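You operate a simulated robot arm through the tools that you are given. There is no shell and no other tool.

Carry out the task below with a simulated robot arm. There is one attempt and no reset: what you move stays moved.

JOB
Screw the loose leg into the wooden stool and cap each leg.
Fine: push one felt cap onto each of the three legs.
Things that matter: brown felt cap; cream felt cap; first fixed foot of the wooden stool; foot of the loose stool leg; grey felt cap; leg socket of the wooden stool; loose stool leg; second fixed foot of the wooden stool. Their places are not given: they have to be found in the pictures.

It is judged by the outcome, as a careful person would: the job done as asked, and still so three seconds after it is handed in. It fails if anything else is knocked over, pushed out of place, dropped, spilled or broken. A push-on lid holds only when it is set on centred and level and pressed home; a screw cap is set on level and turned clockwise until tight.

ROBOT AND FRAMES
A 7-joint arm with a two-finger parallel gripper, fixed in place. Base frame: the origin is on the floor under the middle of its stand, x ahead of it, y to its left, z up; the work surface is at about z = 700. Units: mm, rad, N and s.
With the tool pointing down near the work surface it reaches from about 100 to 560 mm from the base axis. Its first joint turns from -2.897 to 2.897 rad. Payload 1.57 kg.
The TCP is the grasp point between the finger pads, 30 mm short of the fingertips. In the tool frame z runs along the fingers and y along their closing line. The gripper opens to 80 mm. The fingers are 17 mm wide and 12 mm thick; the gripper's body (40 by 82 mm) begins 80 mm behind the TCP.
Orientation is that of the tool frame in the base frame, as a unit quaternion [x, y, z, w]. With the fingers straight down and closing along the base's y, the tool's x points along the base's -x, its y along +y and its z along -z.

CONTROLS
- The arm moves only by the tool send_rows. Its argument "steps" is a list of rows, each a list of 3 entries, a list of its own where there are three numbers: the opening, from 0 (shut) to 1 (fully open), then the shift along the base's x, y, z in units of 50 mm (1.0 is 50 mm), then the turn, a rotation vector about the base's x, y, z in units of 8 degrees (1.0 is 8 degrees). In form: [[fingers, [dx, dy, dz], [wx, wy, wz]], ...]. A call has 1 to 20 rows; each row shifts and turns the commanded pose from where the row before left it. A call with a number of a shift or a turn outside -1 to 1 is refused whole. A row lasts 0.2 s, in which the tool goes at most 50 mm and 0.15 rad; a call with a longer step from one row to the next is refused whole, and so is a gripper value outside its range. Where a pose cannot be reached the arm comes as near as it can. A force on the tool above 40 N (or 10 N above the force at the start of the call, whichever is more), or a blocked arm, ends the call early, and 0.2 s more pass. Each finger travels about 72 mm/s and halts on what it meets, pressing with about 43 N; the grip force reading is that of the motor and also rises with nothing between the fingers. The clock runs only during rows and for 0.2 s after the last one: add rows that do not move to give the fingers time. The reply holds the time, the measured pose of the TCP, the force on the tool along the base axes, the opening and the grip force, in the units named above and with some noise, with the torque about the TCP (base axes, N m) and any sound that the robot's microphone picked up.
- Cameras (640 x 400 px; columns grow to the right, rows downward): "scene" is fixed at [219.1, 649.2, 1490.9]; the picture's right is [-0.89, -0.46, 0.00], its down [-0.31, 0.61, -0.73] and it looks along [0.33, -0.65, -0.68] (base axes); focal length 357 px, centre (320, 200). "wrist" rides on the gripper at [72, -7, -122] in the tool frame; the picture's right is [0.09, 1.00, 0.00], its down [-0.84, 0.08, -0.54] and it looks along [-0.54, 0.05, 0.84] (tool axes); focal length 238 px, centre (320, 200).
- snapshot(camera): a new picture of that camera. It takes no simulated time.
- raise_lower(by): slides the trunk up (or, below 0, down) by that many mm; the arm rides with it, the base frame stays. It gives what a move gives, with no picture.
- measure_at(camera, pixels): there is no depth. For up to 12 entries [column, row, z] of the newest picture of that camera ("zoom" is the newest enlarged one), the place [x, y] in the base frame at which the ray of that pixel passes the height z, good to about 3 mm. It takes no simulated time.
- enlarge(camera, box): a new picture of the part [left, top, right, bottom] of that camera's present view, enlarged. It takes no simulated time.
- hand_in(): hands the job in; it is judged then, once.

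Leave the gripper open and the arm clear of the work at the hand-in unless told otherwise.

The tools are called after ">>>" as a command line: name --argument value ..., lists and objects as JSON in quotes. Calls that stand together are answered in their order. send_rows: Moves the arm, as the interface text tells. Its arguments: {"type":"object","properties":{"steps":{"type":"array","items":{"type":"array"}}},"required":["steps"]} The other tools are called the same way: raise_lower (by) moves the trunk up or down; snapshot (camera) takes a picture; measure_at (camera, pixels) gives the place at which the rays of pixels pass given heights; enlarge (camera, box) takes an enlarged picture of a part of a camera's view; hand_in () hands the job in.

At the start:

```text
time_s: 0.0
tcp_pos: [356.3, 64.9, 1145.0]
orientation: [0.0, 1.0, 0.0, 0.0]
ft_force: [0.7, -0.3, 0.3]
moment: [0.01, 0.0, 0.01]
gripper_width: 79.8
finger_force: 0.0
trunk travel left (down, up): [-700.0, 290.0]
```

scene: 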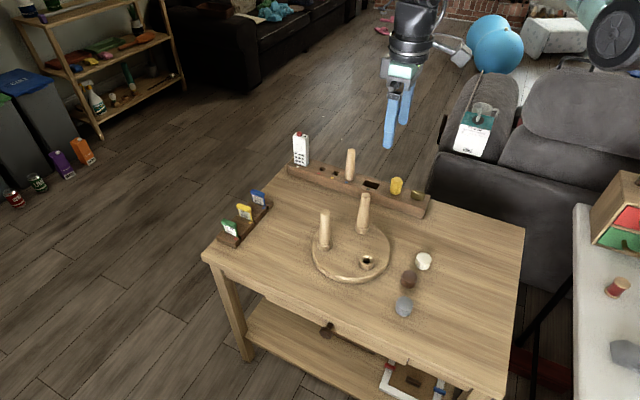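
wrist: 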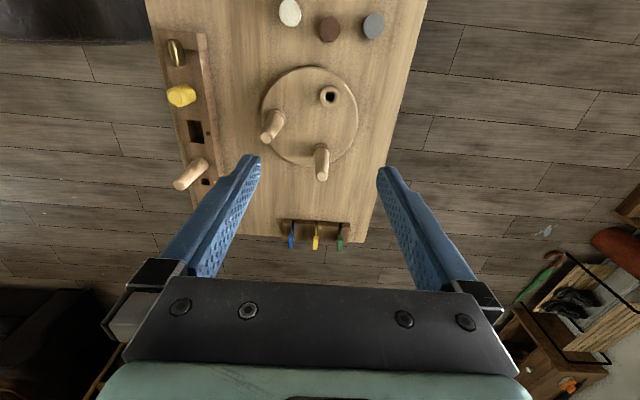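

I can see a table with an upturned stool seat (two legs up and one socket), a rack behind it holding a wooden leg, and three caps. I'll enlarge both views to see the details.

>>> enlarge --camera "scene" --box '[280, 130, 440, 230]'

>>> enlarge --camera "scene" --box '[300, 220, 460, 320]'

>>> enlarge --camera "wrist" --box '[140, 0, 440, 190]'

```text
4.00 times, centred on (360, 180) of scene
```

zoom: 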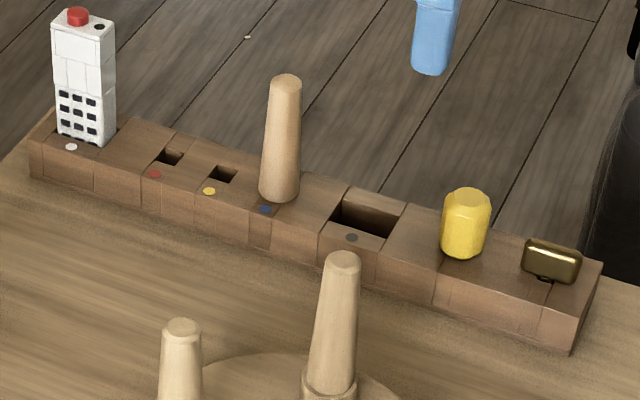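

```text
4.00 times, centred on (380, 270) of scene
```

zoom: 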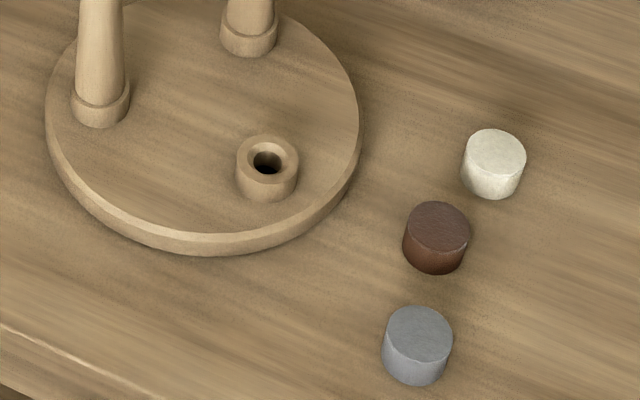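

```text
2.11 times, centred on (290, 95) of wrist
```

zoom: 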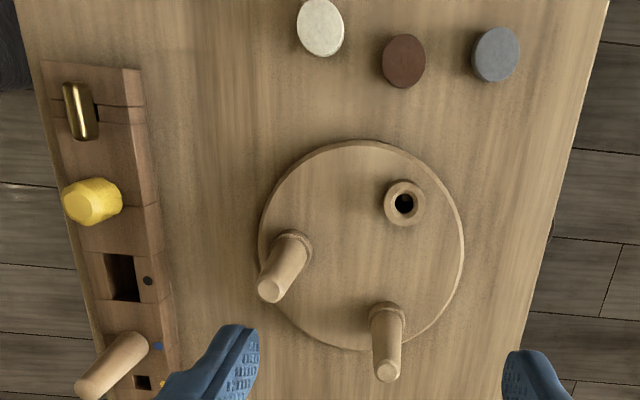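

Next I'll measure the main features: cap tops, socket, leg tops, rack and table edges, each at a few trial heights.

>>> snapshot --camera "scene"

>>> measure_at --camera "scene" --pixels '[[424, 266, 700], [409, 286, 700], [404, 312, 700], [367, 266, 700], [367, 260, 735], [203, 252, 700], [525, 230, 700], [350, 179, 725], [301, 165, 725], [396, 192, 725], [326, 247, 720], [363, 230, 720]]'

>>> snapshot --camera "wrist"

>>> measure_at --camera "wrist" --pixels '[[290, 13, 720], [329, 29, 720], [373, 27, 720], [329, 96, 735], [276, 123, 720], [321, 148, 720], [206, 165, 725], [310, 118, 720], [268, 137, 800], [321, 175, 800], [180, 184, 800]]'

```text
taken
```

scene: 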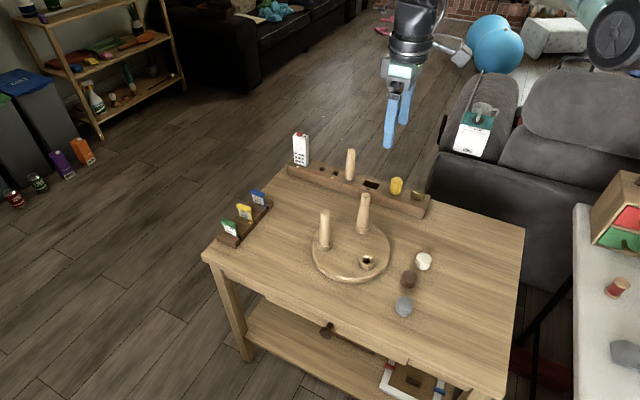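

```text
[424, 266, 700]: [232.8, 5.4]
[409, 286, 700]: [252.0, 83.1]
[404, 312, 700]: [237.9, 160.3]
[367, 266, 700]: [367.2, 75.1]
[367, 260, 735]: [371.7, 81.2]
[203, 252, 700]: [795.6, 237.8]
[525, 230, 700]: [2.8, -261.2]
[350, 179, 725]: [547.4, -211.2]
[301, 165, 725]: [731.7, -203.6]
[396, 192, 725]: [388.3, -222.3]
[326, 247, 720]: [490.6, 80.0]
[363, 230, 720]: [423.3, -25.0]
```

```text
taken
```

wrist: 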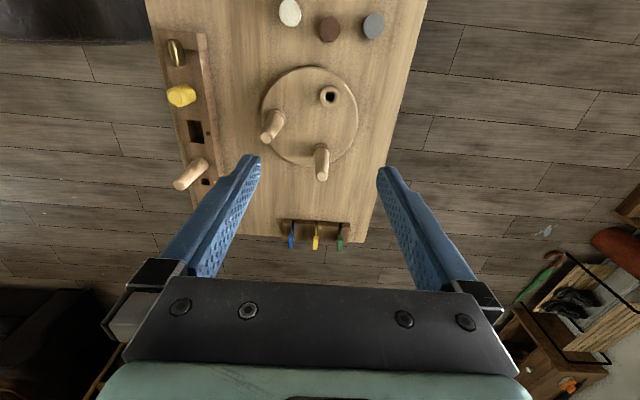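

```text
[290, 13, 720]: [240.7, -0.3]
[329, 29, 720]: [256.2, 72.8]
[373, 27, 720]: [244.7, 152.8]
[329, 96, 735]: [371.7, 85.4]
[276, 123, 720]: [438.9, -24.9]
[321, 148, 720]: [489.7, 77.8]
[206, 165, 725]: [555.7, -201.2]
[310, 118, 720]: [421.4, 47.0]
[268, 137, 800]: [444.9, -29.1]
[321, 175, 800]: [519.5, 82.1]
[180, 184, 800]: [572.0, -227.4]
```

I'll triangulate the leg tops by measuring the same points from both cameras at several heights.

>>> measure_at --camera "scene" --pixels '[[325.5, 211.8, 820], [325.5, 211.8, 840], [325.5, 211.8, 860], [365.8, 195.5, 820], [365.8, 195.5, 840], [365.8, 195.5, 860], [351.5, 151, 820], [351.5, 151, 840], [351.5, 151, 860]]'

>>> measure_at --camera "wrist" --pixels '[[321.8, 176.7, 820], [321.8, 176.7, 840], [321.8, 176.7, 860], [265.3, 138.7, 820], [265.3, 138.7, 840], [265.3, 138.7, 860], [180.8, 182.9, 820], [180.8, 182.9, 840], [180.8, 182.9, 860]]'

```text
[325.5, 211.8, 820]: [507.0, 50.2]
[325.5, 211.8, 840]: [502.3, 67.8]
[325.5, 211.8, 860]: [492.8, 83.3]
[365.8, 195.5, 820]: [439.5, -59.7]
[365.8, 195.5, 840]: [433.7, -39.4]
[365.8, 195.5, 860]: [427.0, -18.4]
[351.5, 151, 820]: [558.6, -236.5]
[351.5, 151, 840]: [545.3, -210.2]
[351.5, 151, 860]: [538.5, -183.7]
```

```text
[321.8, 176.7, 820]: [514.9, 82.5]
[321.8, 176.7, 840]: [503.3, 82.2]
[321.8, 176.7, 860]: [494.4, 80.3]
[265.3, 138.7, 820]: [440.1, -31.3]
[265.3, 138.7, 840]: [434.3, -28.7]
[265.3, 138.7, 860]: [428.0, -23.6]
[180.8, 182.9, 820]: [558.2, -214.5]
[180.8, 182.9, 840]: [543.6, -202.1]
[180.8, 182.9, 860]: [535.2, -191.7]
```

The triangulated tops are: leg 1 at about (494, 81, 858), leg 2 at about (429, -24, 855), and the loose leg at about (541, -198, 850). The socket is near (371, 83). I'll lower the open gripper above the socket for a closer look.

>>> send_rows --steps '[[1, [0.06, 0.07, -0.78], [0, 0, 0]], [1, [0.06, 0.07, -0.78], [0, 0, 0]], [1, [0.06, 0.07, -0.78], [0, 0, 0]], [1, [0.06, 0.07, -0.78], [0, 0, 0]], [1, [0.06, 0.07, -0.78], [0, 0, 0]], [1, [0, 0, 0], [0, 0, 0]]]'

>>> snapshot --camera "wrist"

>>> snapshot --camera "scene"

```text
time_s: 1.4
tcp_pos: [376.1, 83.4, 946.4]
orientation: [-0.001, 1.0, -0.001, 0.0]
ft_force: [-0.6, -0.5, 0.9]
moment: [0.02, 0.01, 0.0]
gripper_width: 79.9
finger_force: 0.1
trunk travel left (down, up): [-700.0, 290.0]
```

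```text
taken
```

wrist: 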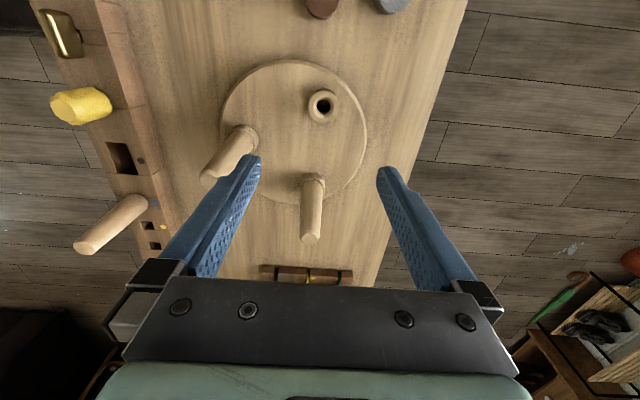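

```text
taken
```

scene: 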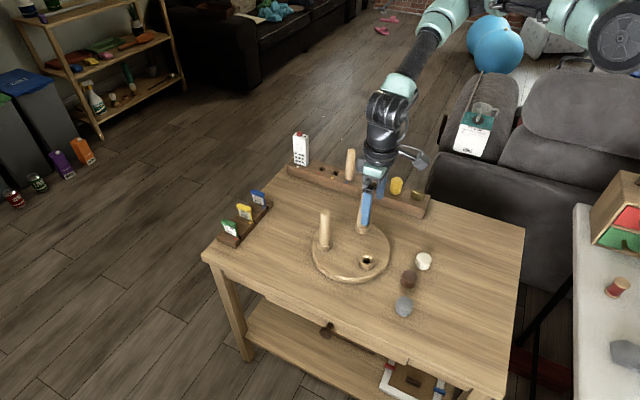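

The reading differs from the commanded spot by about 5 mm. I'll send still rows to see whether that is noise or lag.

>>> send_rows --steps '[[1, [0, 0, 0], [0, 0, 0]], [1, [0, 0, 0], [0, 0, 0]]]'

>>> send_rows --steps '[[1, [0, 0, 0], [0, 0, 0]]]'

>>> enlarge --camera "wrist" --box '[180, 50, 420, 250]'

```text
time_s: 2.0
tcp_pos: [376.4, 83.2, 947.3]
orientation: [0.0, 1.0, 0.0, 0.0]
ft_force: [-1.0, -0.7, -0.2]
moment: [0.03, 0.01, -0.02]
gripper_width: 80.3
finger_force: 0.0
trunk travel left (down, up): [-700.0, 290.0]
```

```text
time_s: 2.4
tcp_pos: [377.2, 84.0, 947.4]
orientation: [0.0, 1.0, 0.001, 0.001]
ft_force: [-0.1, -0.3, -0.5]
moment: [-0.04, 0.03, -0.04]
gripper_width: 80.0
finger_force: 0.1
trunk travel left (down, up): [-700.0, 290.0]
```

```text
2.00 times, centred on (300, 150) of wrist
```

zoom: 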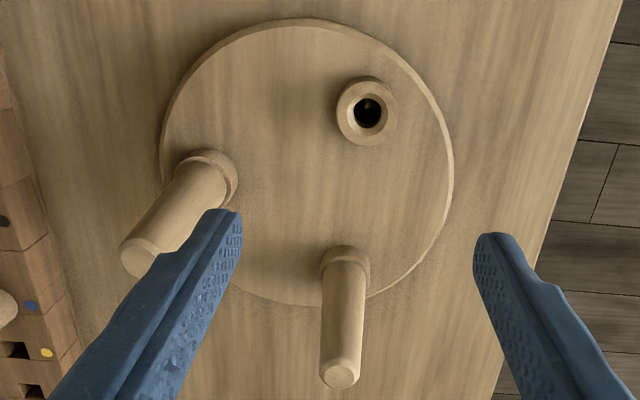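

The still readings agree with each other, so I'll trust the measured pose over the commanded one. The socket is near (370, 86), leg 1 near (494, 82) and leg 2 near (428, -24), which form an equilateral triangle as expected. Next I'll move at height toward the rack to look at the loose leg.

>>> send_rows --steps '[[1, [0.3, -0.91, 0.05], [0, 0, 0]], [1, [0.3, -0.91, 0.05], [0, 0, 0]], [1, [0.3, -0.91, 0], [0, 0, 0]], [1, [0.3, -0.91, 0], [0, 0, 0]], [1, [0.3, -0.91, 0], [0, 0, 0]], [1, [0.3, -0.91, 0], [0, 0, 0]], [1, [0, 0, 0], [0, 0, 0]]]'

>>> snapshot --camera "wrist"

>>> snapshot --camera "scene"

```text
time_s: 4.0
tcp_pos: [462.1, -191.5, 954.4]
orientation: [0.0, 1.0, 0.0, 0.0]
ft_force: [0.0, 0.8, 0.0]
moment: [0.03, -0.02, 0.02]
gripper_width: 80.0
finger_force: 0.1
trunk travel left (down, up): [-700.0, 290.0]
```

```text
taken
```

wrist: 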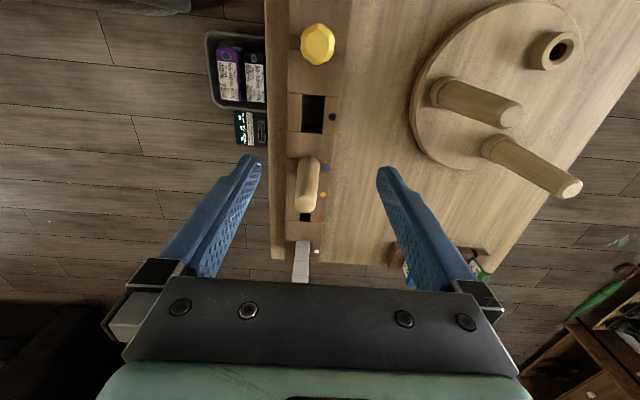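

```text
taken
```

scene: 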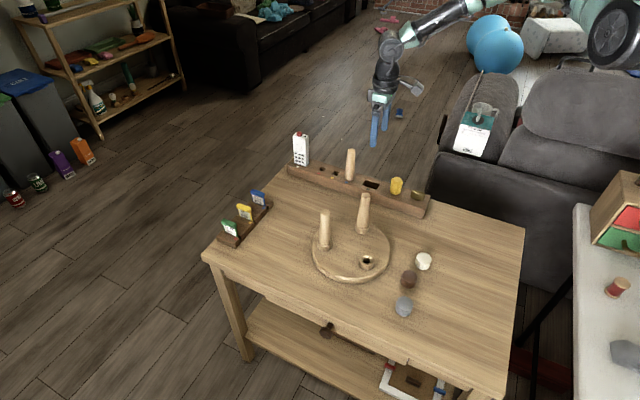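

I'll enlarge the loose leg in the rack, which sits around (308, 185) in the wrist view.

>>> enlarge --camera "wrist" --box '[250, 90, 410, 290]'

>>> enlarge --camera "scene" --box '[310, 140, 410, 210]'

```text
2.00 times, centred on (330, 190) of wrist
```

zoom: 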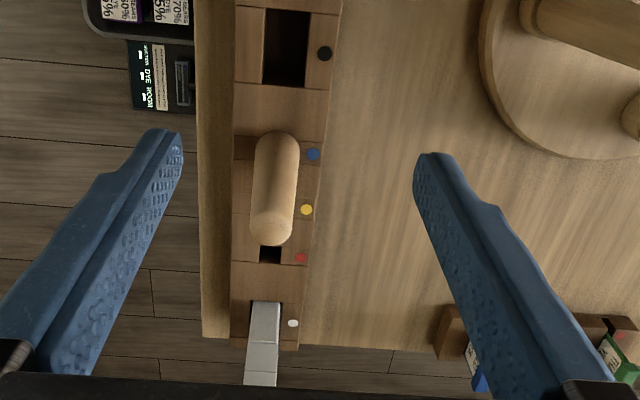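

```text
5.71 times, centred on (360, 175) of scene
```

zoom: 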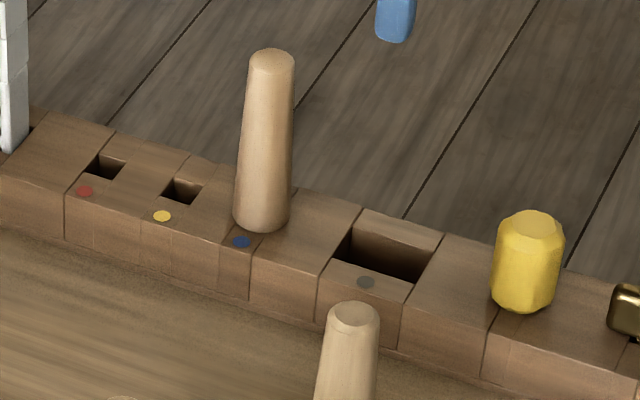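

The loose leg stands upright at about (545, -201) with its top near z 850. Before grasping it I want to know how far the wrist can yaw, since screwing will need that, so I'll rotate counter-clockwise here in free air.

>>> send_rows --steps '[[1, [0, 0, 0], [0, 0, 1]], [1, [0, 0, 0], [0, 0, 1]], [1, [0, 0, 0], [0, 0, 1]], [1, [0, 0, 0], [0, 0, 1]], [1, [0, 0, 0], [0, 0, 1]], [1, [0, 0, 0], [0, 0, 1]], [1, [0, 0, 0], [0, 0, 1]], [1, [0, 0, 0], [0, 0, 1]], [1, [0, 0, 0], [0, 0, 1]], [1, [0, 0, 0], [0, 0, 1]], [1, [0, 0, 0], [0, 0, 1]], [1, [0, 0, 0], [0, 0, 1]], [1, [0, 0, 0], [0, 0, 1]], [1, [0, 0, 0], [0, 0, 1]], [1, [0, 0, 0], [0, 0, 1]], [1, [0, 0, 0], [0, 0, 1]], [1, [0, 0, 0], [0, 0, 0]]]'

```text
time_s: 7.6
tcp_pos: [463.4, -188.7, 955.1]
orientation: [-0.104, 0.995, 0.0, 0.0]
ft_force: [-0.1, -0.1, 0.0]
moment: [-0.04, 0.01, 0.01]
gripper_width: 79.8
finger_force: 0.1
out of reach, approached as far as the arm can: row 2, 3, 4, 5, 6, 7, 8, 9, 10, 11, 12, 13, 14, 15, 16
trunk travel left (down, up): [-700.0, 290.0]
```

Counter-clockwise stops at about +12° here, so nearly the whole wrist range is available clockwise, which suits screwing. I'll rotate back clockwise two rows to see where the commanded pose stands.

>>> send_rows --steps '[[1, [0, 0, 0], [0, 0, -1]], [1, [0, 0, 0], [0, 0, -0.5]], [1, [0, 0, 0], [0, 0, 0]]]'

```text
time_s: 8.4
tcp_pos: [460.9, -188.6, 953.5]
orientation: [0.0, 1.0, 0.0, 0.001]
ft_force: [-0.4, 0.2, -0.1]
moment: [0.01, 0.02, 0.01]
gripper_width: 80.2
finger_force: 0.0
trunk travel left (down, up): [-700.0, 290.0]
```

The commanded pose clamps where the arm actually is, which is useful. Now I'll move above the loose leg, keeping the fingertips clear of its top at z≈850.

>>> send_rows --steps '[[1, [0.55, -0.08, -0.3], [0, 0, 0]], [1, [0.55, -0.08, -0.3], [0, 0, 0]], [1, [0.55, -0.08, -0.3], [0, 0, 0]], [1, [0, 0, 0], [0, 0, 0]]]'

>>> snapshot --camera "wrist"

>>> enlarge --camera "wrist" --box '[220, 80, 420, 240]'

```text
time_s: 9.4
tcp_pos: [538.9, -200.4, 913.3]
orientation: [-0.001, 1.0, 0.0, 0.0]
ft_force: [0.4, 0.6, -0.9]
moment: [0.01, 0.01, 0.0]
gripper_width: 80.1
finger_force: 0.0
out of reach, approached as far as the arm can: row 3
trunk travel left (down, up): [-700.0, 290.0]
```

```text
taken
```

wrist: 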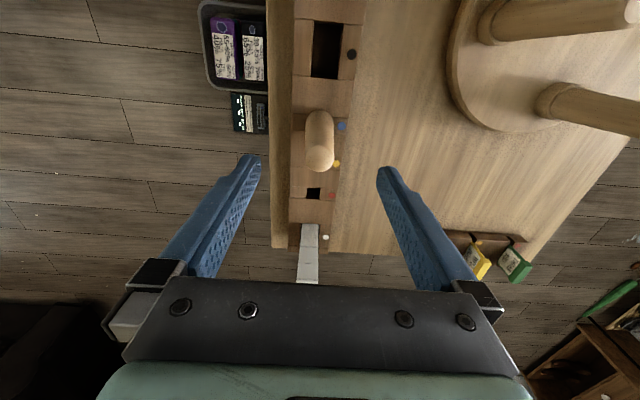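

```text
2.50 times, centred on (320, 160) of wrist
```

zoom: 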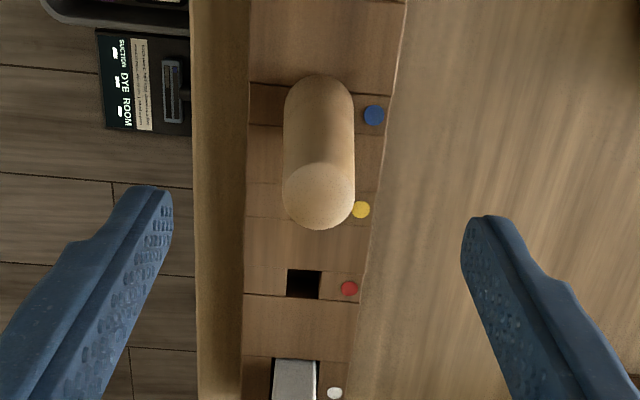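

The arm reaches its limit at x≈539 here. The leg top is at about (545, -200) from pixel (320, 159). Lowering the trunk should give more horizontal reach, so I'll first retreat and rise, then lower the trunk.

>>> send_rows --steps '[[1, [-0.5, 0, 0.7], [0, 0, 0]], [1, [-0.5, 0, 0.7], [0, 0, 0]], [1, [-0.2, 0, 0.9], [0, 0, 0]], [1, [0, 0, 0.7], [0, 0, 0]], [1, [0, 0, 0], [0, 0, 0]]]'

>>> raise_lower --by -150

```text
time_s: 10.6
tcp_pos: [475.4, -202.1, 1064.6]
orientation: [0.0, 1.0, 0.0, -0.001]
ft_force: [0.1, -1.1, -0.5]
moment: [-0.02, 0.02, 0.01]
gripper_width: 80.1
finger_force: 0.0
trunk travel left (down, up): [-700.0, 290.0]
```

```text
time_s: 12.3
tcp_pos: [476.5, -201.1, 915.1]
orientation: [0.001, 1.0, 0.0, -0.001]
ft_force: [0.5, 0.4, 0.5]
moment: [0.01, 0.0, -0.02]
gripper_width: 80.1
finger_force: 0.1
trunk travel left (down, up): [-550.0, 440.0]
```

The trunk moved 150 mm down and the TCP is at z=915. Now I'll go forward above the leg at (545, -200).

>>> send_rows --steps '[[1, [0.46, 0.01, 0], [0, 0, 0]], [1, [0.46, 0.01, 0], [0, 0, 0]], [1, [0.45, 0, 0], [0, 0, 0]], [1, [0, 0, 0], [0, 0, 0]]]'

>>> enlarge --camera "wrist" --box '[220, 80, 420, 240]'

```text
time_s: 13.3
tcp_pos: [543.0, -198.1, 913.5]
orientation: [-0.001, 1.0, 0.001, -0.001]
ft_force: [0.6, -0.1, 0.9]
moment: [0.02, 0.01, -0.03]
gripper_width: 79.6
finger_force: 0.0
trunk travel left (down, up): [-550.0, 440.0]
```

```text
2.50 times, centred on (320, 160) of wrist
```

zoom: 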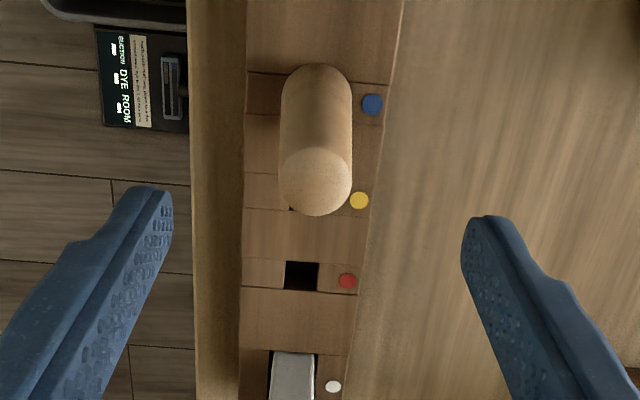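

The leg top is at about (544.3, -199.7). I'll nudge onto it and descend with open fingers to TCP z≈805, around the upper leg.

>>> send_rows --steps '[[1, [0.03, -0.03, -0.5], [0, 0, 0]], [1, [0, 0, -0.55], [0, 0, 0]], [1, [0, 0, -0.55], [0, 0, 0]], [1, [0, 0, -0.55], [0, 0, 0]], [1, [0, 0, 0], [0, 0, 0]]]'

>>> snapshot --camera "wrist"

>>> snapshot --camera "scene"

```text
time_s: 14.6
tcp_pos: [544.5, -201.3, 807.5]
orientation: [-0.001, 1.0, -0.001, 0.0]
ft_force: [-0.9, 0.4, -0.2]
moment: [-0.03, 0.02, -0.01]
gripper_width: 80.0
finger_force: 0.1
trunk travel left (down, up): [-550.0, 440.0]
```

```text
taken
```

wrist: 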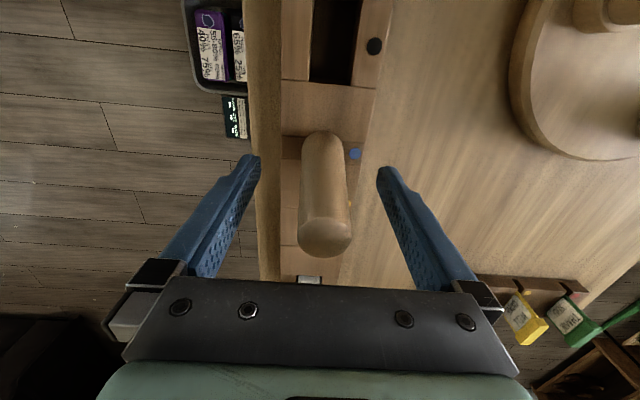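

```text
taken
```

scene: 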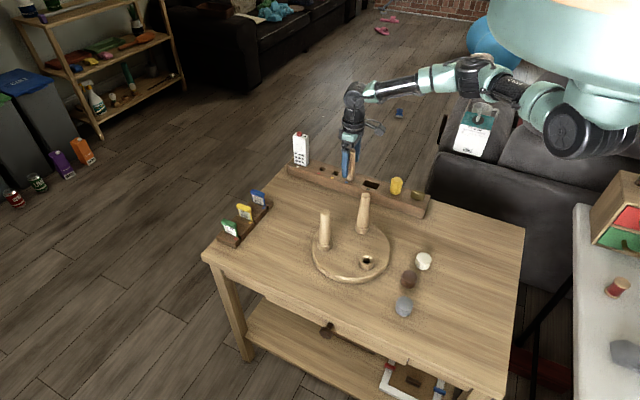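

The leg is centred between the pads (pixel column ~324). I'll shift y by +1.5 mm and close the fingers.

>>> send_rows --steps '[[1, [0, 0.03, 0], [0, 0, 0]], [0, [0, 0, 0], [0, 0, 0]], [0, [0, 0, 0], [0, 0, 0]], [0, [0, 0, 0], [0, 0, 0]], [0, [0, 0, 0], [0, 0, 0]]]'

>>> snapshot --camera "wrist"

```text
time_s: 15.8
tcp_pos: [545.7, -199.4, 807.7]
orientation: [-0.001, 1.0, -0.001, 0.001]
ft_force: [0.3, 0.3, 0.2]
moment: [-0.01, -0.03, 0.01]
gripper_width: 29.3
finger_force: 38.8
trunk travel left (down, up): [-550.0, 440.0]
```

```text
taken
```

wrist: 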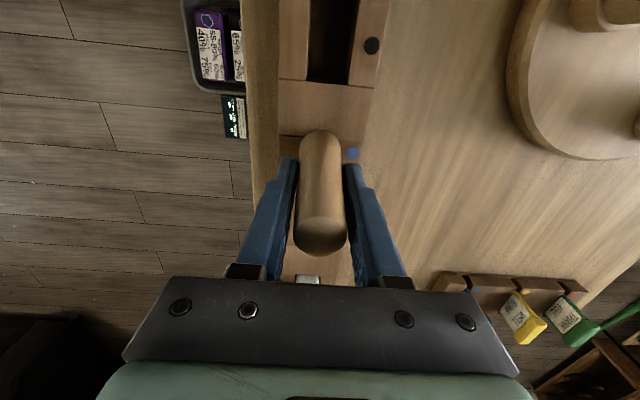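

It is gripped at a width of 29.3 mm with 39 N. I'll lift it gently straight up and see whether it comes free.

>>> send_rows --steps '[[0, [0, 0, 0.3], [0, 0, 0]], [0, [0, 0, 0.5], [0, 0, 0]], [0, [0, 0, 0.6], [0, 0, 0]], [0, [0, 0, 0], [0, 0, 0]]]'

>>> enlarge --camera "wrist" --box '[220, 80, 420, 280]'

>>> enlarge --camera "scene" --box '[300, 90, 420, 210]'

```text
time_s: 16.8
tcp_pos: [544.4, -199.5, 877.5]
orientation: [0.0, 1.0, 0.001, 0.0]
ft_force: [0.2, 0.2, -0.5]
moment: [-0.03, -0.02, 0.0]
gripper_width: 29.5
finger_force: 38.7
trunk travel left (down, up): [-550.0, 440.0]
```

```text
2.00 times, centred on (320, 180) of wrist
```

zoom: 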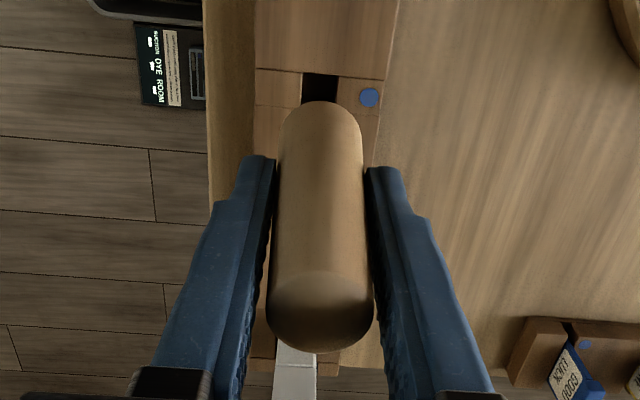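

```text
3.33 times, centred on (360, 150) of scene
```

zoom: 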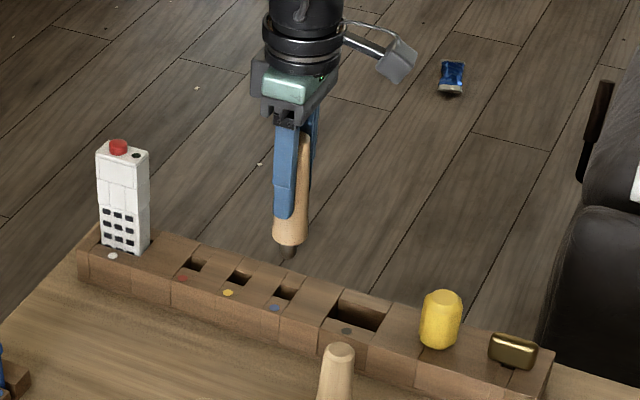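

The leg is free, with a short dark stud at its lower end. I'll lift it to about z=990 so it clears the fixed legs (tops at 857), then carry it over to above the socket.

>>> send_rows --steps '[[0, [0, 0, 0.75], [0, 0, 0]], [0, [0, 0, 0.75], [0, 0, 0]], [0, [0, 0, 0.75], [0, 0, 0]], [0, [-0.43, 0.71, 0], [0, 0, 0]], [0, [-0.43, 0.71, 0], [0, 0, 0]], [0, [-0.43, 0.71, 0], [0, 0, 0]], [0, [-0.43, 0.71, 0], [0, 0, 0]], [0, [-0.43, 0.71, 0], [0, 0, 0]], [0, [-0.43, 0.71, 0], [0, 0, 0]], [0, [-0.43, 0.71, 0], [0, 0, 0]], [0, [-0.43, 0.71, 0], [0, 0, 0]], [0, [0, 0, 0], [0, 0, 0]]]'

>>> snapshot --camera "wrist"

>>> snapshot --camera "scene"

```text
time_s: 19.4
tcp_pos: [374.2, 85.5, 989.5]
orientation: [-0.001, 1.0, 0.0, 0.0]
ft_force: [0.6, -0.7, -0.8]
moment: [0.0, 0.02, -0.02]
gripper_width: 29.6
finger_force: 39.3
trunk travel left (down, up): [-550.0, 440.0]
```

```text
taken
```

wrist: 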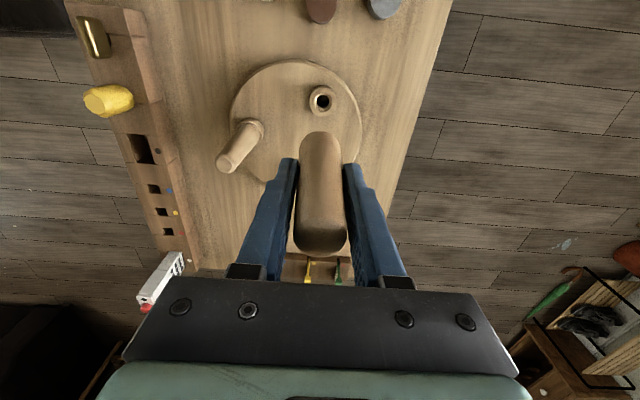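

```text
taken
```

scene: 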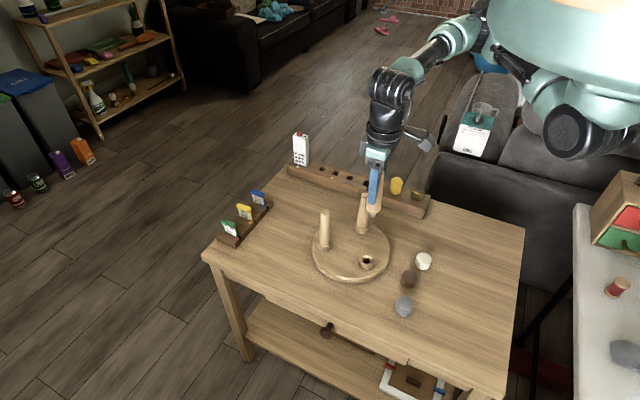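

The leg hangs above the socket. I'll enlarge both views to pin down the socket centre and how the leg sits in the hand.

>>> enlarge --camera "wrist" --box '[270, 60, 370, 140]'

>>> measure_at --camera "wrist" --pixels '[[321.5, 99.5, 737], [321.5, 99.5, 737], [321.5, 99.5, 740], [321.5, 99.5, 734]]'

>>> enlarge --camera "scene" --box '[300, 140, 420, 290]'

```text
5.00 times, centred on (320, 100) of wrist
```

zoom: 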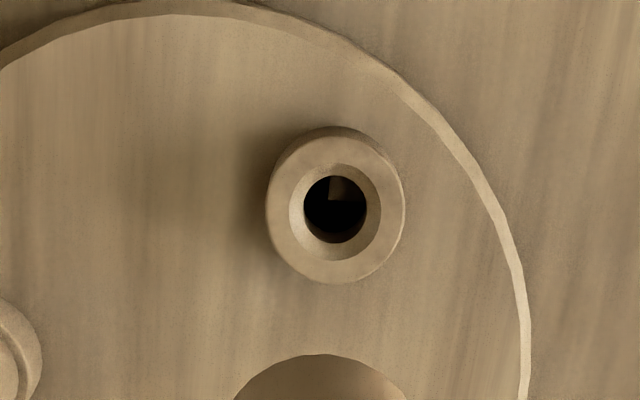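

```text
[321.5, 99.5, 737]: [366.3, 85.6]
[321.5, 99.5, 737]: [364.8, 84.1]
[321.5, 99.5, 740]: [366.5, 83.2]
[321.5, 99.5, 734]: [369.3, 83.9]
```

```text
2.67 times, centred on (360, 215) of scene
```

zoom: 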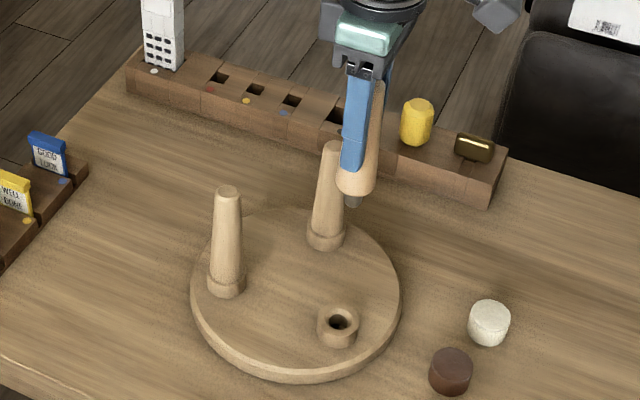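

From the refined rim centre, pixel (323, 102), the socket is at about (371, 87). I'll lower to just above it (TCP z≈852) and compare stud and hole directly in both views.

>>> send_rows --steps '[[0, [-0.03, 0.01, -0.68], [0, 0, 0]], [0, [-0.03, 0.01, -0.68], [0, 0, 0]], [0, [0, 0, -0.68], [0, 0, 0]], [0, [0, 0, -0.68], [0, 0, 0]], [0, [0, 0, 0], [0, 0, 0]]]'

>>> enlarge --camera "scene" --box '[320, 200, 420, 290]'

>>> enlarge --camera "wrist" --box '[260, 60, 380, 160]'

```text
time_s: 20.6
tcp_pos: [371.9, 85.6, 855.5]
orientation: [0.0, 1.0, 0.0, 0.0]
ft_force: [0.3, 0.4, -1.6]
moment: [0.0, 0.05, 0.02]
gripper_width: 29.3
finger_force: 39.0
trunk travel left (down, up): [-550.0, 440.0]
```

```text
4.44 times, centred on (370, 245) of scene
```

zoom: 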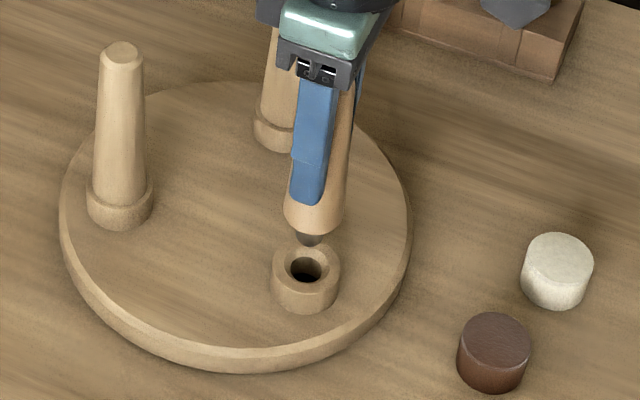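

```text
4.00 times, centred on (320, 110) of wrist
```

zoom: 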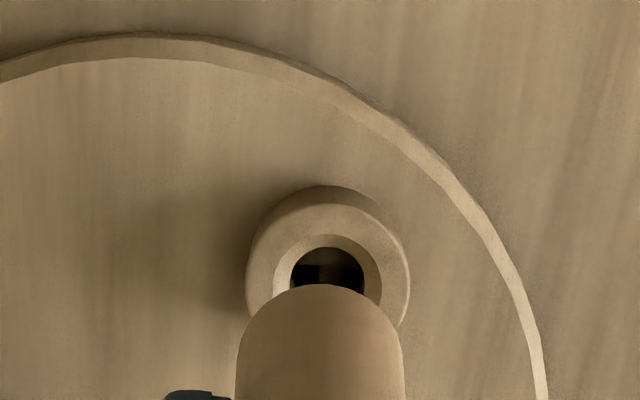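

The stud tip is about 17 to 20 mm above the hole. Allowing for perspective, the scene view shows it aligned along its horizontal axis. The wrist view puts the hole (zoom column 327) slightly right of the leg axis (320), about 1.7 mm. I'll shift by (-0.85, +1.65) mm and descend 12 mm.

>>> send_rows --steps '[[0, [-0.017, 0.033, 0], [0, 0, 0]], [0, [0, 0, -0.12], [0, 0, 0]], [0, [0, 0, -0.12], [0, 0, 0]], [0, [0, 0, 0], [0, 0, 0]]]'

>>> enlarge --camera "scene" --box '[340, 220, 400, 280]'

>>> enlarge --camera "wrist" --box '[260, 60, 380, 160]'

```text
time_s: 21.6
tcp_pos: [369.3, 86.7, 842.9]
orientation: [-0.001, 1.0, 0.001, 0.0]
ft_force: [-0.2, 0.8, -0.3]
moment: [-0.03, -0.01, 0.02]
gripper_width: 29.4
finger_force: 39.0
trunk travel left (down, up): [-550.0, 440.0]
```

```text
6.67 times, centred on (370, 250) of scene
```

zoom: 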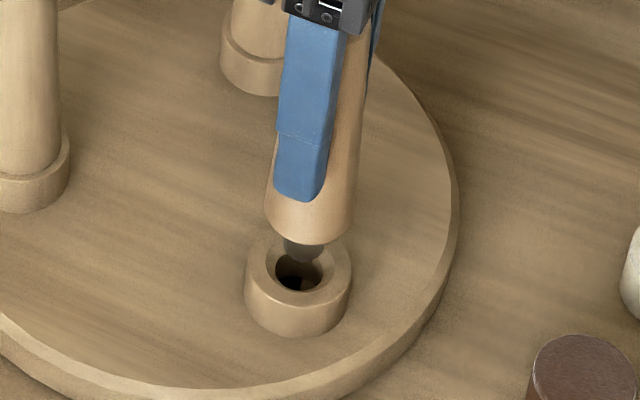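

```text
4.00 times, centred on (320, 110) of wrist
```

zoom: 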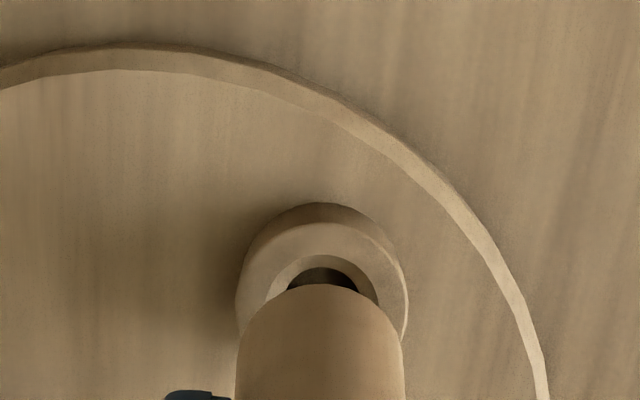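

The alignment is within about 1 mm and the stud tip is about 8 mm above the rim. I'll nudge (+1, +0.5) mm and lower in small steps while watching the force.

>>> send_rows --steps '[[0, [0.02, 0.01, 0], [0, 0, 0]], [0, [0, 0, -0.06], [0, 0, 0]], [0, [0, 0, -0.06], [0, 0, 0]], [0, [0, 0, -0.06], [0, 0, 0]], [0, [0, 0, 0], [0, 0, 0]]]'

>>> enlarge --camera "scene" --box '[340, 220, 400, 280]'

```text
time_s: 22.8
tcp_pos: [371.4, 86.3, 833.4]
orientation: [-0.001, 1.0, 0.0, 0.0]
ft_force: [-0.3, -0.1, -0.9]
moment: [-0.02, 0.01, 0.01]
gripper_width: 29.5
finger_force: 38.6
trunk travel left (down, up): [-550.0, 440.0]
```

```text
6.67 times, centred on (370, 250) of scene
```

zoom: 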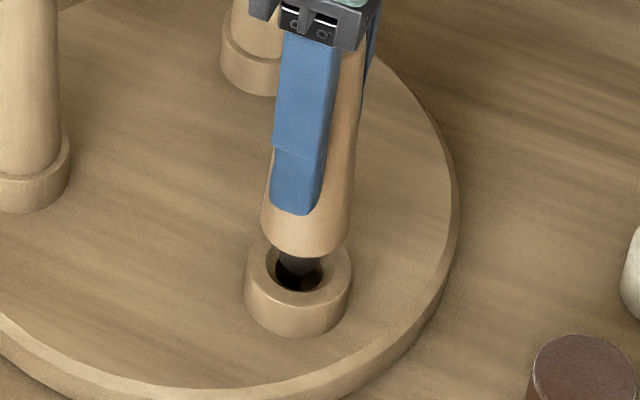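

The stud tip is now at the mouth of the hole with no contact force yet. I'll continue down in 2 mm steps.

>>> send_rows --steps '[[0, [0, 0, -0.04], [0, 0, 0]], [0, [0, 0, -0.04], [0, 0, 0]], [0, [0, 0, 0], [0, 0, 0]]]'

```text
time_s: 23.6
tcp_pos: [372.4, 88.0, 828.4]
orientation: [0.0, 1.0, 0.0, 0.001]
ft_force: [-0.1, 0.8, -0.6]
moment: [-0.04, 0.0, 0.0]
gripper_width: 29.7
finger_force: 38.8
trunk travel left (down, up): [-550.0, 440.0]
```

>>> enlarge --camera "scene" --box '[340, 220, 400, 280]'

>>> enlarge --camera "wrist" --box '[260, 60, 380, 160]'

```text
6.67 times, centred on (370, 250) of scene
```

zoom: 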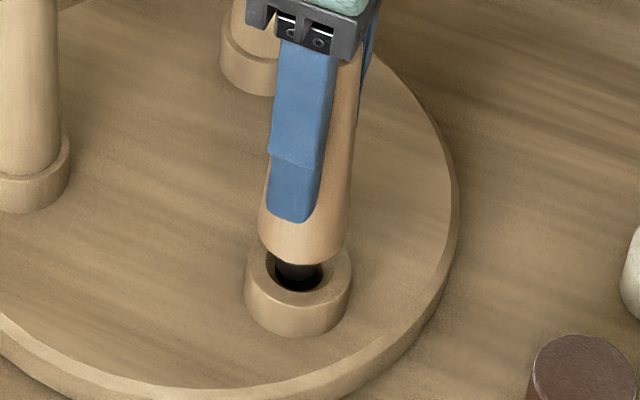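

```text
4.00 times, centred on (320, 110) of wrist
```

zoom: 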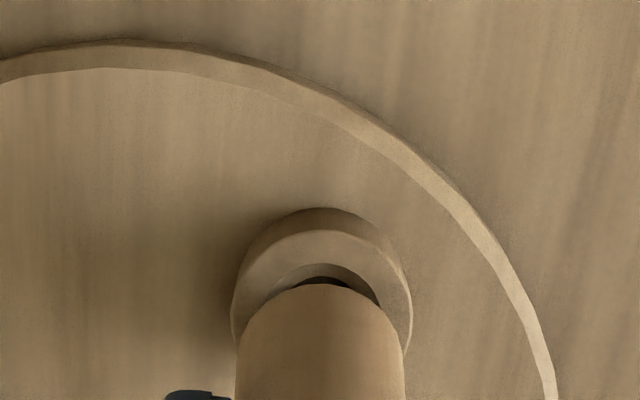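

It is still aligned and there is no force. I'll continue down slowly.

>>> send_rows --steps '[[0, [0, 0, -0.04], [0, 0, 0]], [0, [0, 0, -0.04], [0, 0, 0]], [0, [0, 0, -0.03], [0, 0, 0]], [0, [0, 0, 0], [0, 0, 0]]]'

```text
time_s: 24.6
tcp_pos: [370.5, 87.2, 824.7]
orientation: [0.0, 1.0, 0.0, -0.001]
ft_force: [1.0, -0.4, -0.5]
moment: [-0.03, 0.02, 0.01]
gripper_width: 29.5
finger_force: 39.0
trunk travel left (down, up): [-550.0, 440.0]
```

>>> send_rows --steps '[[0, [0, 0, -0.03], [0, 0, 0]], [0, [0, 0, -0.03], [0, 0, 0]], [0, [0, 0, 0], [0, 0, 0]]]'

>>> enlarge --camera "scene" --box '[340, 220, 400, 280]'

```text
time_s: 25.4
tcp_pos: [371.3, 88.2, 820.5]
orientation: [0.0, 1.0, -0.001, 0.0]
ft_force: [1.0, 0.6, -0.5]
moment: [0.03, 0.02, 0.03]
gripper_width: 29.2
finger_force: 38.6
trunk travel left (down, up): [-550.0, 440.0]
```

```text
6.67 times, centred on (370, 250) of scene
```

zoom: 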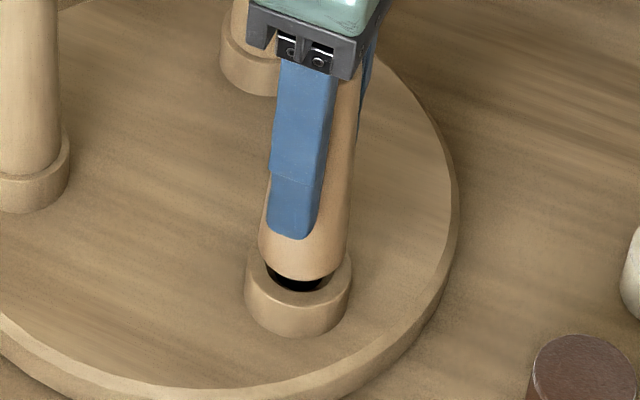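

The gap between leg shoulder and boss is about 5 mm, still with no force. I'll go on down gently.

>>> send_rows --steps '[[0, [0, 0, -0.03], [0, 0, 0]], [0, [0, 0, -0.03], [0, 0, 0]], [0, [0, 0, 0], [0, 0, 0]]]'

>>> enlarge --camera "scene" --box '[340, 220, 400, 280]'

```text
time_s: 26.1
tcp_pos: [371.1, 88.2, 816.3]
orientation: [-0.001, 1.0, -0.001, -0.001]
ft_force: [0.4, -0.8, -0.9]
moment: [0.03, 0.01, -0.01]
gripper_width: 29.6
finger_force: 38.8
trunk travel left (down, up): [-550.0, 440.0]
```

```text
6.67 times, centred on (370, 250) of scene
```

zoom: 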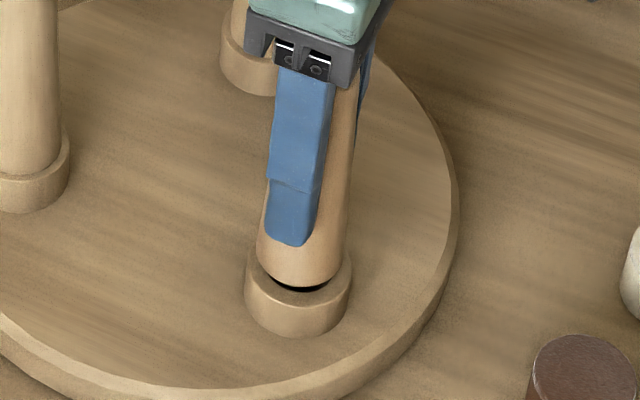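

About 3 mm of gap is left. I'll use 1 mm steps until there is contact.

>>> send_rows --steps '[[0, [0, 0, -0.02], [0, 0, 0]], [0, [0, 0, -0.02], [0, 0, 0]], [0, [0, 0, 0], [0, 0, 0]]]'

>>> enlarge --camera "wrist" --box '[260, 60, 380, 160]'

```text
time_s: 26.9
tcp_pos: [369.8, 87.9, 815.0]
orientation: [-0.001, 1.0, 0.0, 0.0]
ft_force: [-0.3, 0.5, -0.7]
moment: [-0.03, 0.02, 0.0]
gripper_width: 29.5
finger_force: 39.4
trunk travel left (down, up): [-550.0, 440.0]
```

```text
4.00 times, centred on (320, 110) of wrist
```

zoom: 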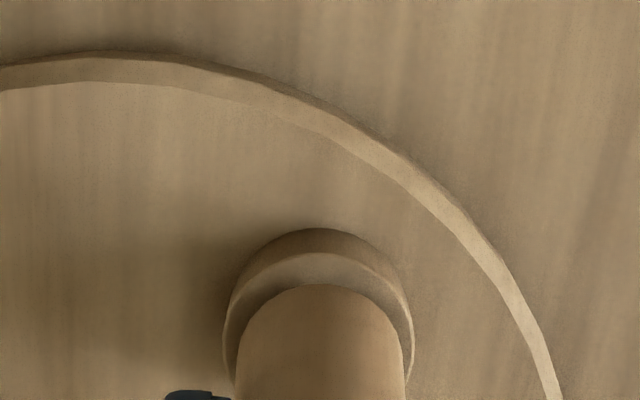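

>>> send_rows --steps '[[0, [0, 0, -0.02], [0, 0, 0]], [0, [0, 0, -0.02], [0, 0, 0]], [0, [0, 0, 0], [0, 0, 0]]]'

>>> enlarge --camera "scene" --box '[340, 220, 400, 280]'

```text
time_s: 27.8
tcp_pos: [371.2, 88.0, 814.0]
orientation: [-0.001, 1.0, 0.0, 0.0]
ft_force: [-0.7, 0.5, 0.5]
moment: [0.0, 0.04, 0.01]
gripper_width: 29.4
finger_force: 39.5
trunk travel left (down, up): [-550.0, 440.0]
```

```text
6.67 times, centred on (370, 250) of scene
```

zoom: 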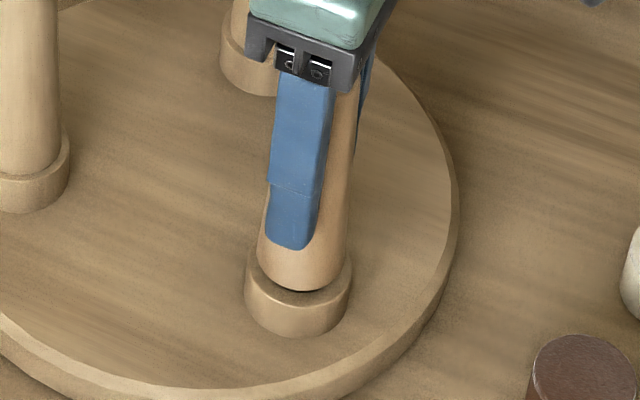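

Only a thin dark gap remains, so the stud is nearly home. I'll start turning clockwise (-z) with a slight downward feed and watch force and torque.

>>> send_rows --steps '[[0, [0, 0, -0.01], [0, 0, -1]], [0, [0, 0, -0.01], [0, 0, -1]], [0, [0, 0, -0.01], [0, 0, -1]], [0, [0, 0, -0.01], [0, 0, -1]], [0, [0, 0, 0], [0, 0, 0]]]'

```text
time_s: 28.9
tcp_pos: [370.3, 87.8, 812.8]
orientation: [0.275, 0.961, 0.003, 0.002]
ft_force: [0.3, -0.1, 35.2]
moment: [0.0, 0.07, -0.07]
gripper_width: 29.7
finger_force: 39.2
trunk travel left (down, up): [-550.0, 440.0]
```

There is now 35 N of upward reaction, so the leg is in contact, and it turned 32°. I'll look at the gap.

>>> enlarge --camera "scene" --box '[340, 220, 400, 280]'

>>> enlarge --camera "wrist" --box '[260, 60, 380, 160]'

```text
6.67 times, centred on (370, 250) of scene
```

zoom: 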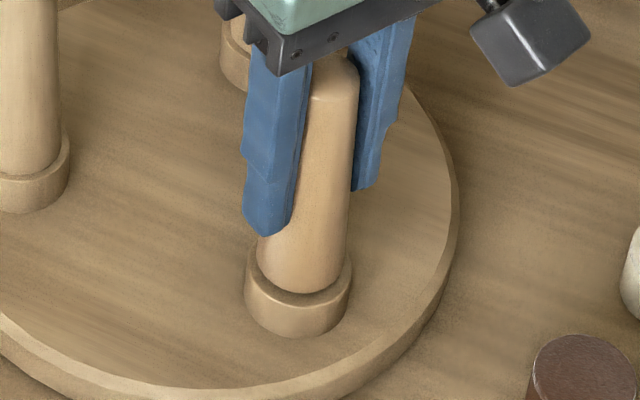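

```text
4.00 times, centred on (320, 110) of wrist
```

zoom: 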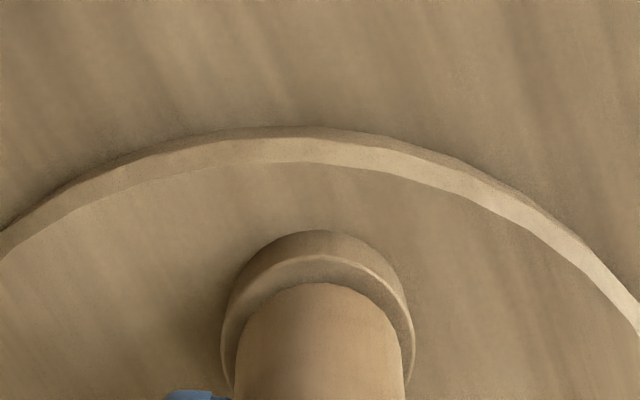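

The shoulder is on the boss, as on the fixed legs. I'll ease the push slightly and keep turning clockwise while watching the z torque.

>>> send_rows --steps '[[0, [0, 0, 0.008], [0, 0, -1]], [0, [0, 0, 0], [0, 0, -1]], [0, [0, 0, 0], [0, 0, -1]], [0, [0, 0, 0], [0, 0, -1]], [0, [0, 0, 0], [0, 0, -1]], [0, [0, 0, 0], [0, 0, -1]], [0, [0, 0, 0], [0, 0, -1]], [0, [0, 0, 0], [0, 0, -1]]]'

```text
time_s: 30.8
tcp_pos: [370.6, 86.8, 812.1]
orientation: [0.744, 0.668, 0.001, 0.0]
ft_force: [1.5, -1.7, 28.7]
moment: [-0.13, -0.14, 0.05]
gripper_width: 29.4
finger_force: 39.4
trunk travel left (down, up): [-550.0, 440.0]
```

Rotated 96° in total, with 29 N down. I'll continue clockwise.

>>> send_rows --steps '[[0, [0, 0, 0], [0, 0, -1]], [0, [0, 0, 0], [0, 0, -1]], [0, [0, 0, 0], [0, 0, -1]], [0, [0, 0, 0], [0, 0, -1]], [0, [0, 0, 0], [0, 0, -1]], [0, [0, 0, 0], [0, 0, -1]], [0, [0, 0, 0], [0, 0, -1]], [0, [0, 0, 0], [0, 0, -1]], [0, [0, 0, 0], [0, 0, -1]], [0, [0, 0, 0], [0, 0, -1]]]'

```text
time_s: 33.0
tcp_pos: [371.2, 87.4, 812.0]
orientation: [0.999, 0.034, 0.0, -0.001]
ft_force: [0.0, -0.2, 1.1]
moment: [0.05, 0.01, 0.71]
gripper_width: 28.5
finger_force: 38.2
trunk travel left (down, up): [-550.0, 440.0]
```

The z-torque rose to 0.71 N·m and the axial force vanished, so the thread has taken hold and drawn the leg down. I'll look and then continue turning to see whether it is tight.

>>> enlarge --camera "scene" --box '[340, 180, 400, 280]'

>>> send_rows --steps '[[0, [0, 0, 0], [0, 0, -1]], [0, [0, 0, 0], [0, 0, -1]], [0, [0, 0, 0], [0, 0, 0]]]'

```text
4.00 times, centred on (370, 230) of scene
```

zoom: 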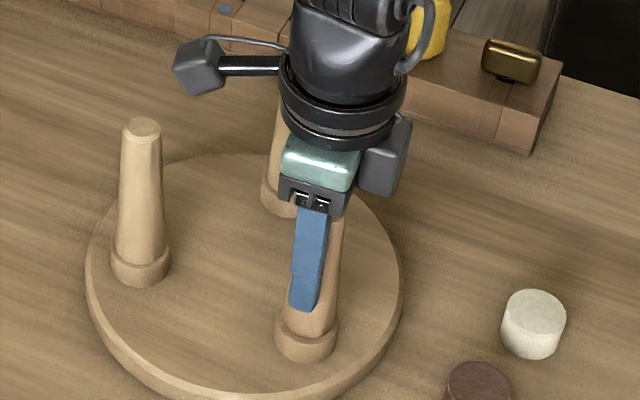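

```text
time_s: 33.8
tcp_pos: [371.9, 87.5, 810.7]
orientation: [0.994, -0.106, 0.0, 0.0]
ft_force: [1.0, -2.6, 5.4]
moment: [-0.15, 0.0, 0.07]
gripper_width: 29.5
finger_force: 39.2
trunk travel left (down, up): [-550.0, 440.0]
```

The leg is following the thread down: z dropped to 810.7 and the force eased. I'll continue turning clockwise with a slight feed and watch for the torque to climb.

>>> send_rows --steps '[[0, [0, 0, -0.01], [0, 0, -1]], [0, [0, 0, -0.01], [0, 0, -1]], [0, [0, 0, -0.005], [0, 0, -1]], [0, [0, 0, 0], [0, 0, -1]], [0, [0, 0, 0], [0, 0, 0]]]'

>>> enlarge --camera "scene" --box '[340, 220, 400, 280]'

>>> snapshot --camera "wrist"

```text
time_s: 35.0
tcp_pos: [371.1, 87.9, 809.5]
orientation: [0.927, -0.375, 0.0, -0.001]
ft_force: [-0.9, -0.2, 3.7]
moment: [0.05, 0.08, 0.42]
gripper_width: 28.8
finger_force: 39.3
trunk travel left (down, up): [-550.0, 440.0]
```

```text
6.67 times, centred on (370, 250) of scene
```

zoom: 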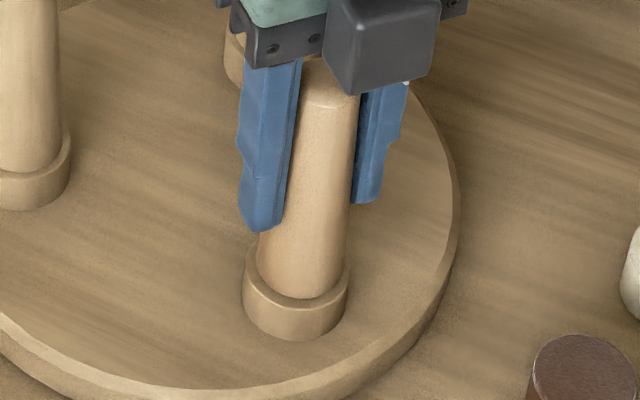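

```text
taken
```

wrist: 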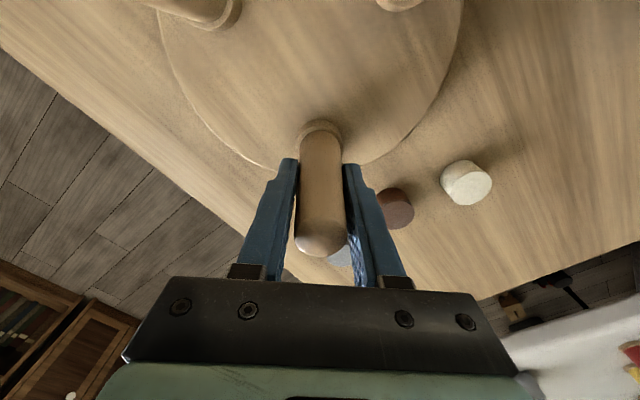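

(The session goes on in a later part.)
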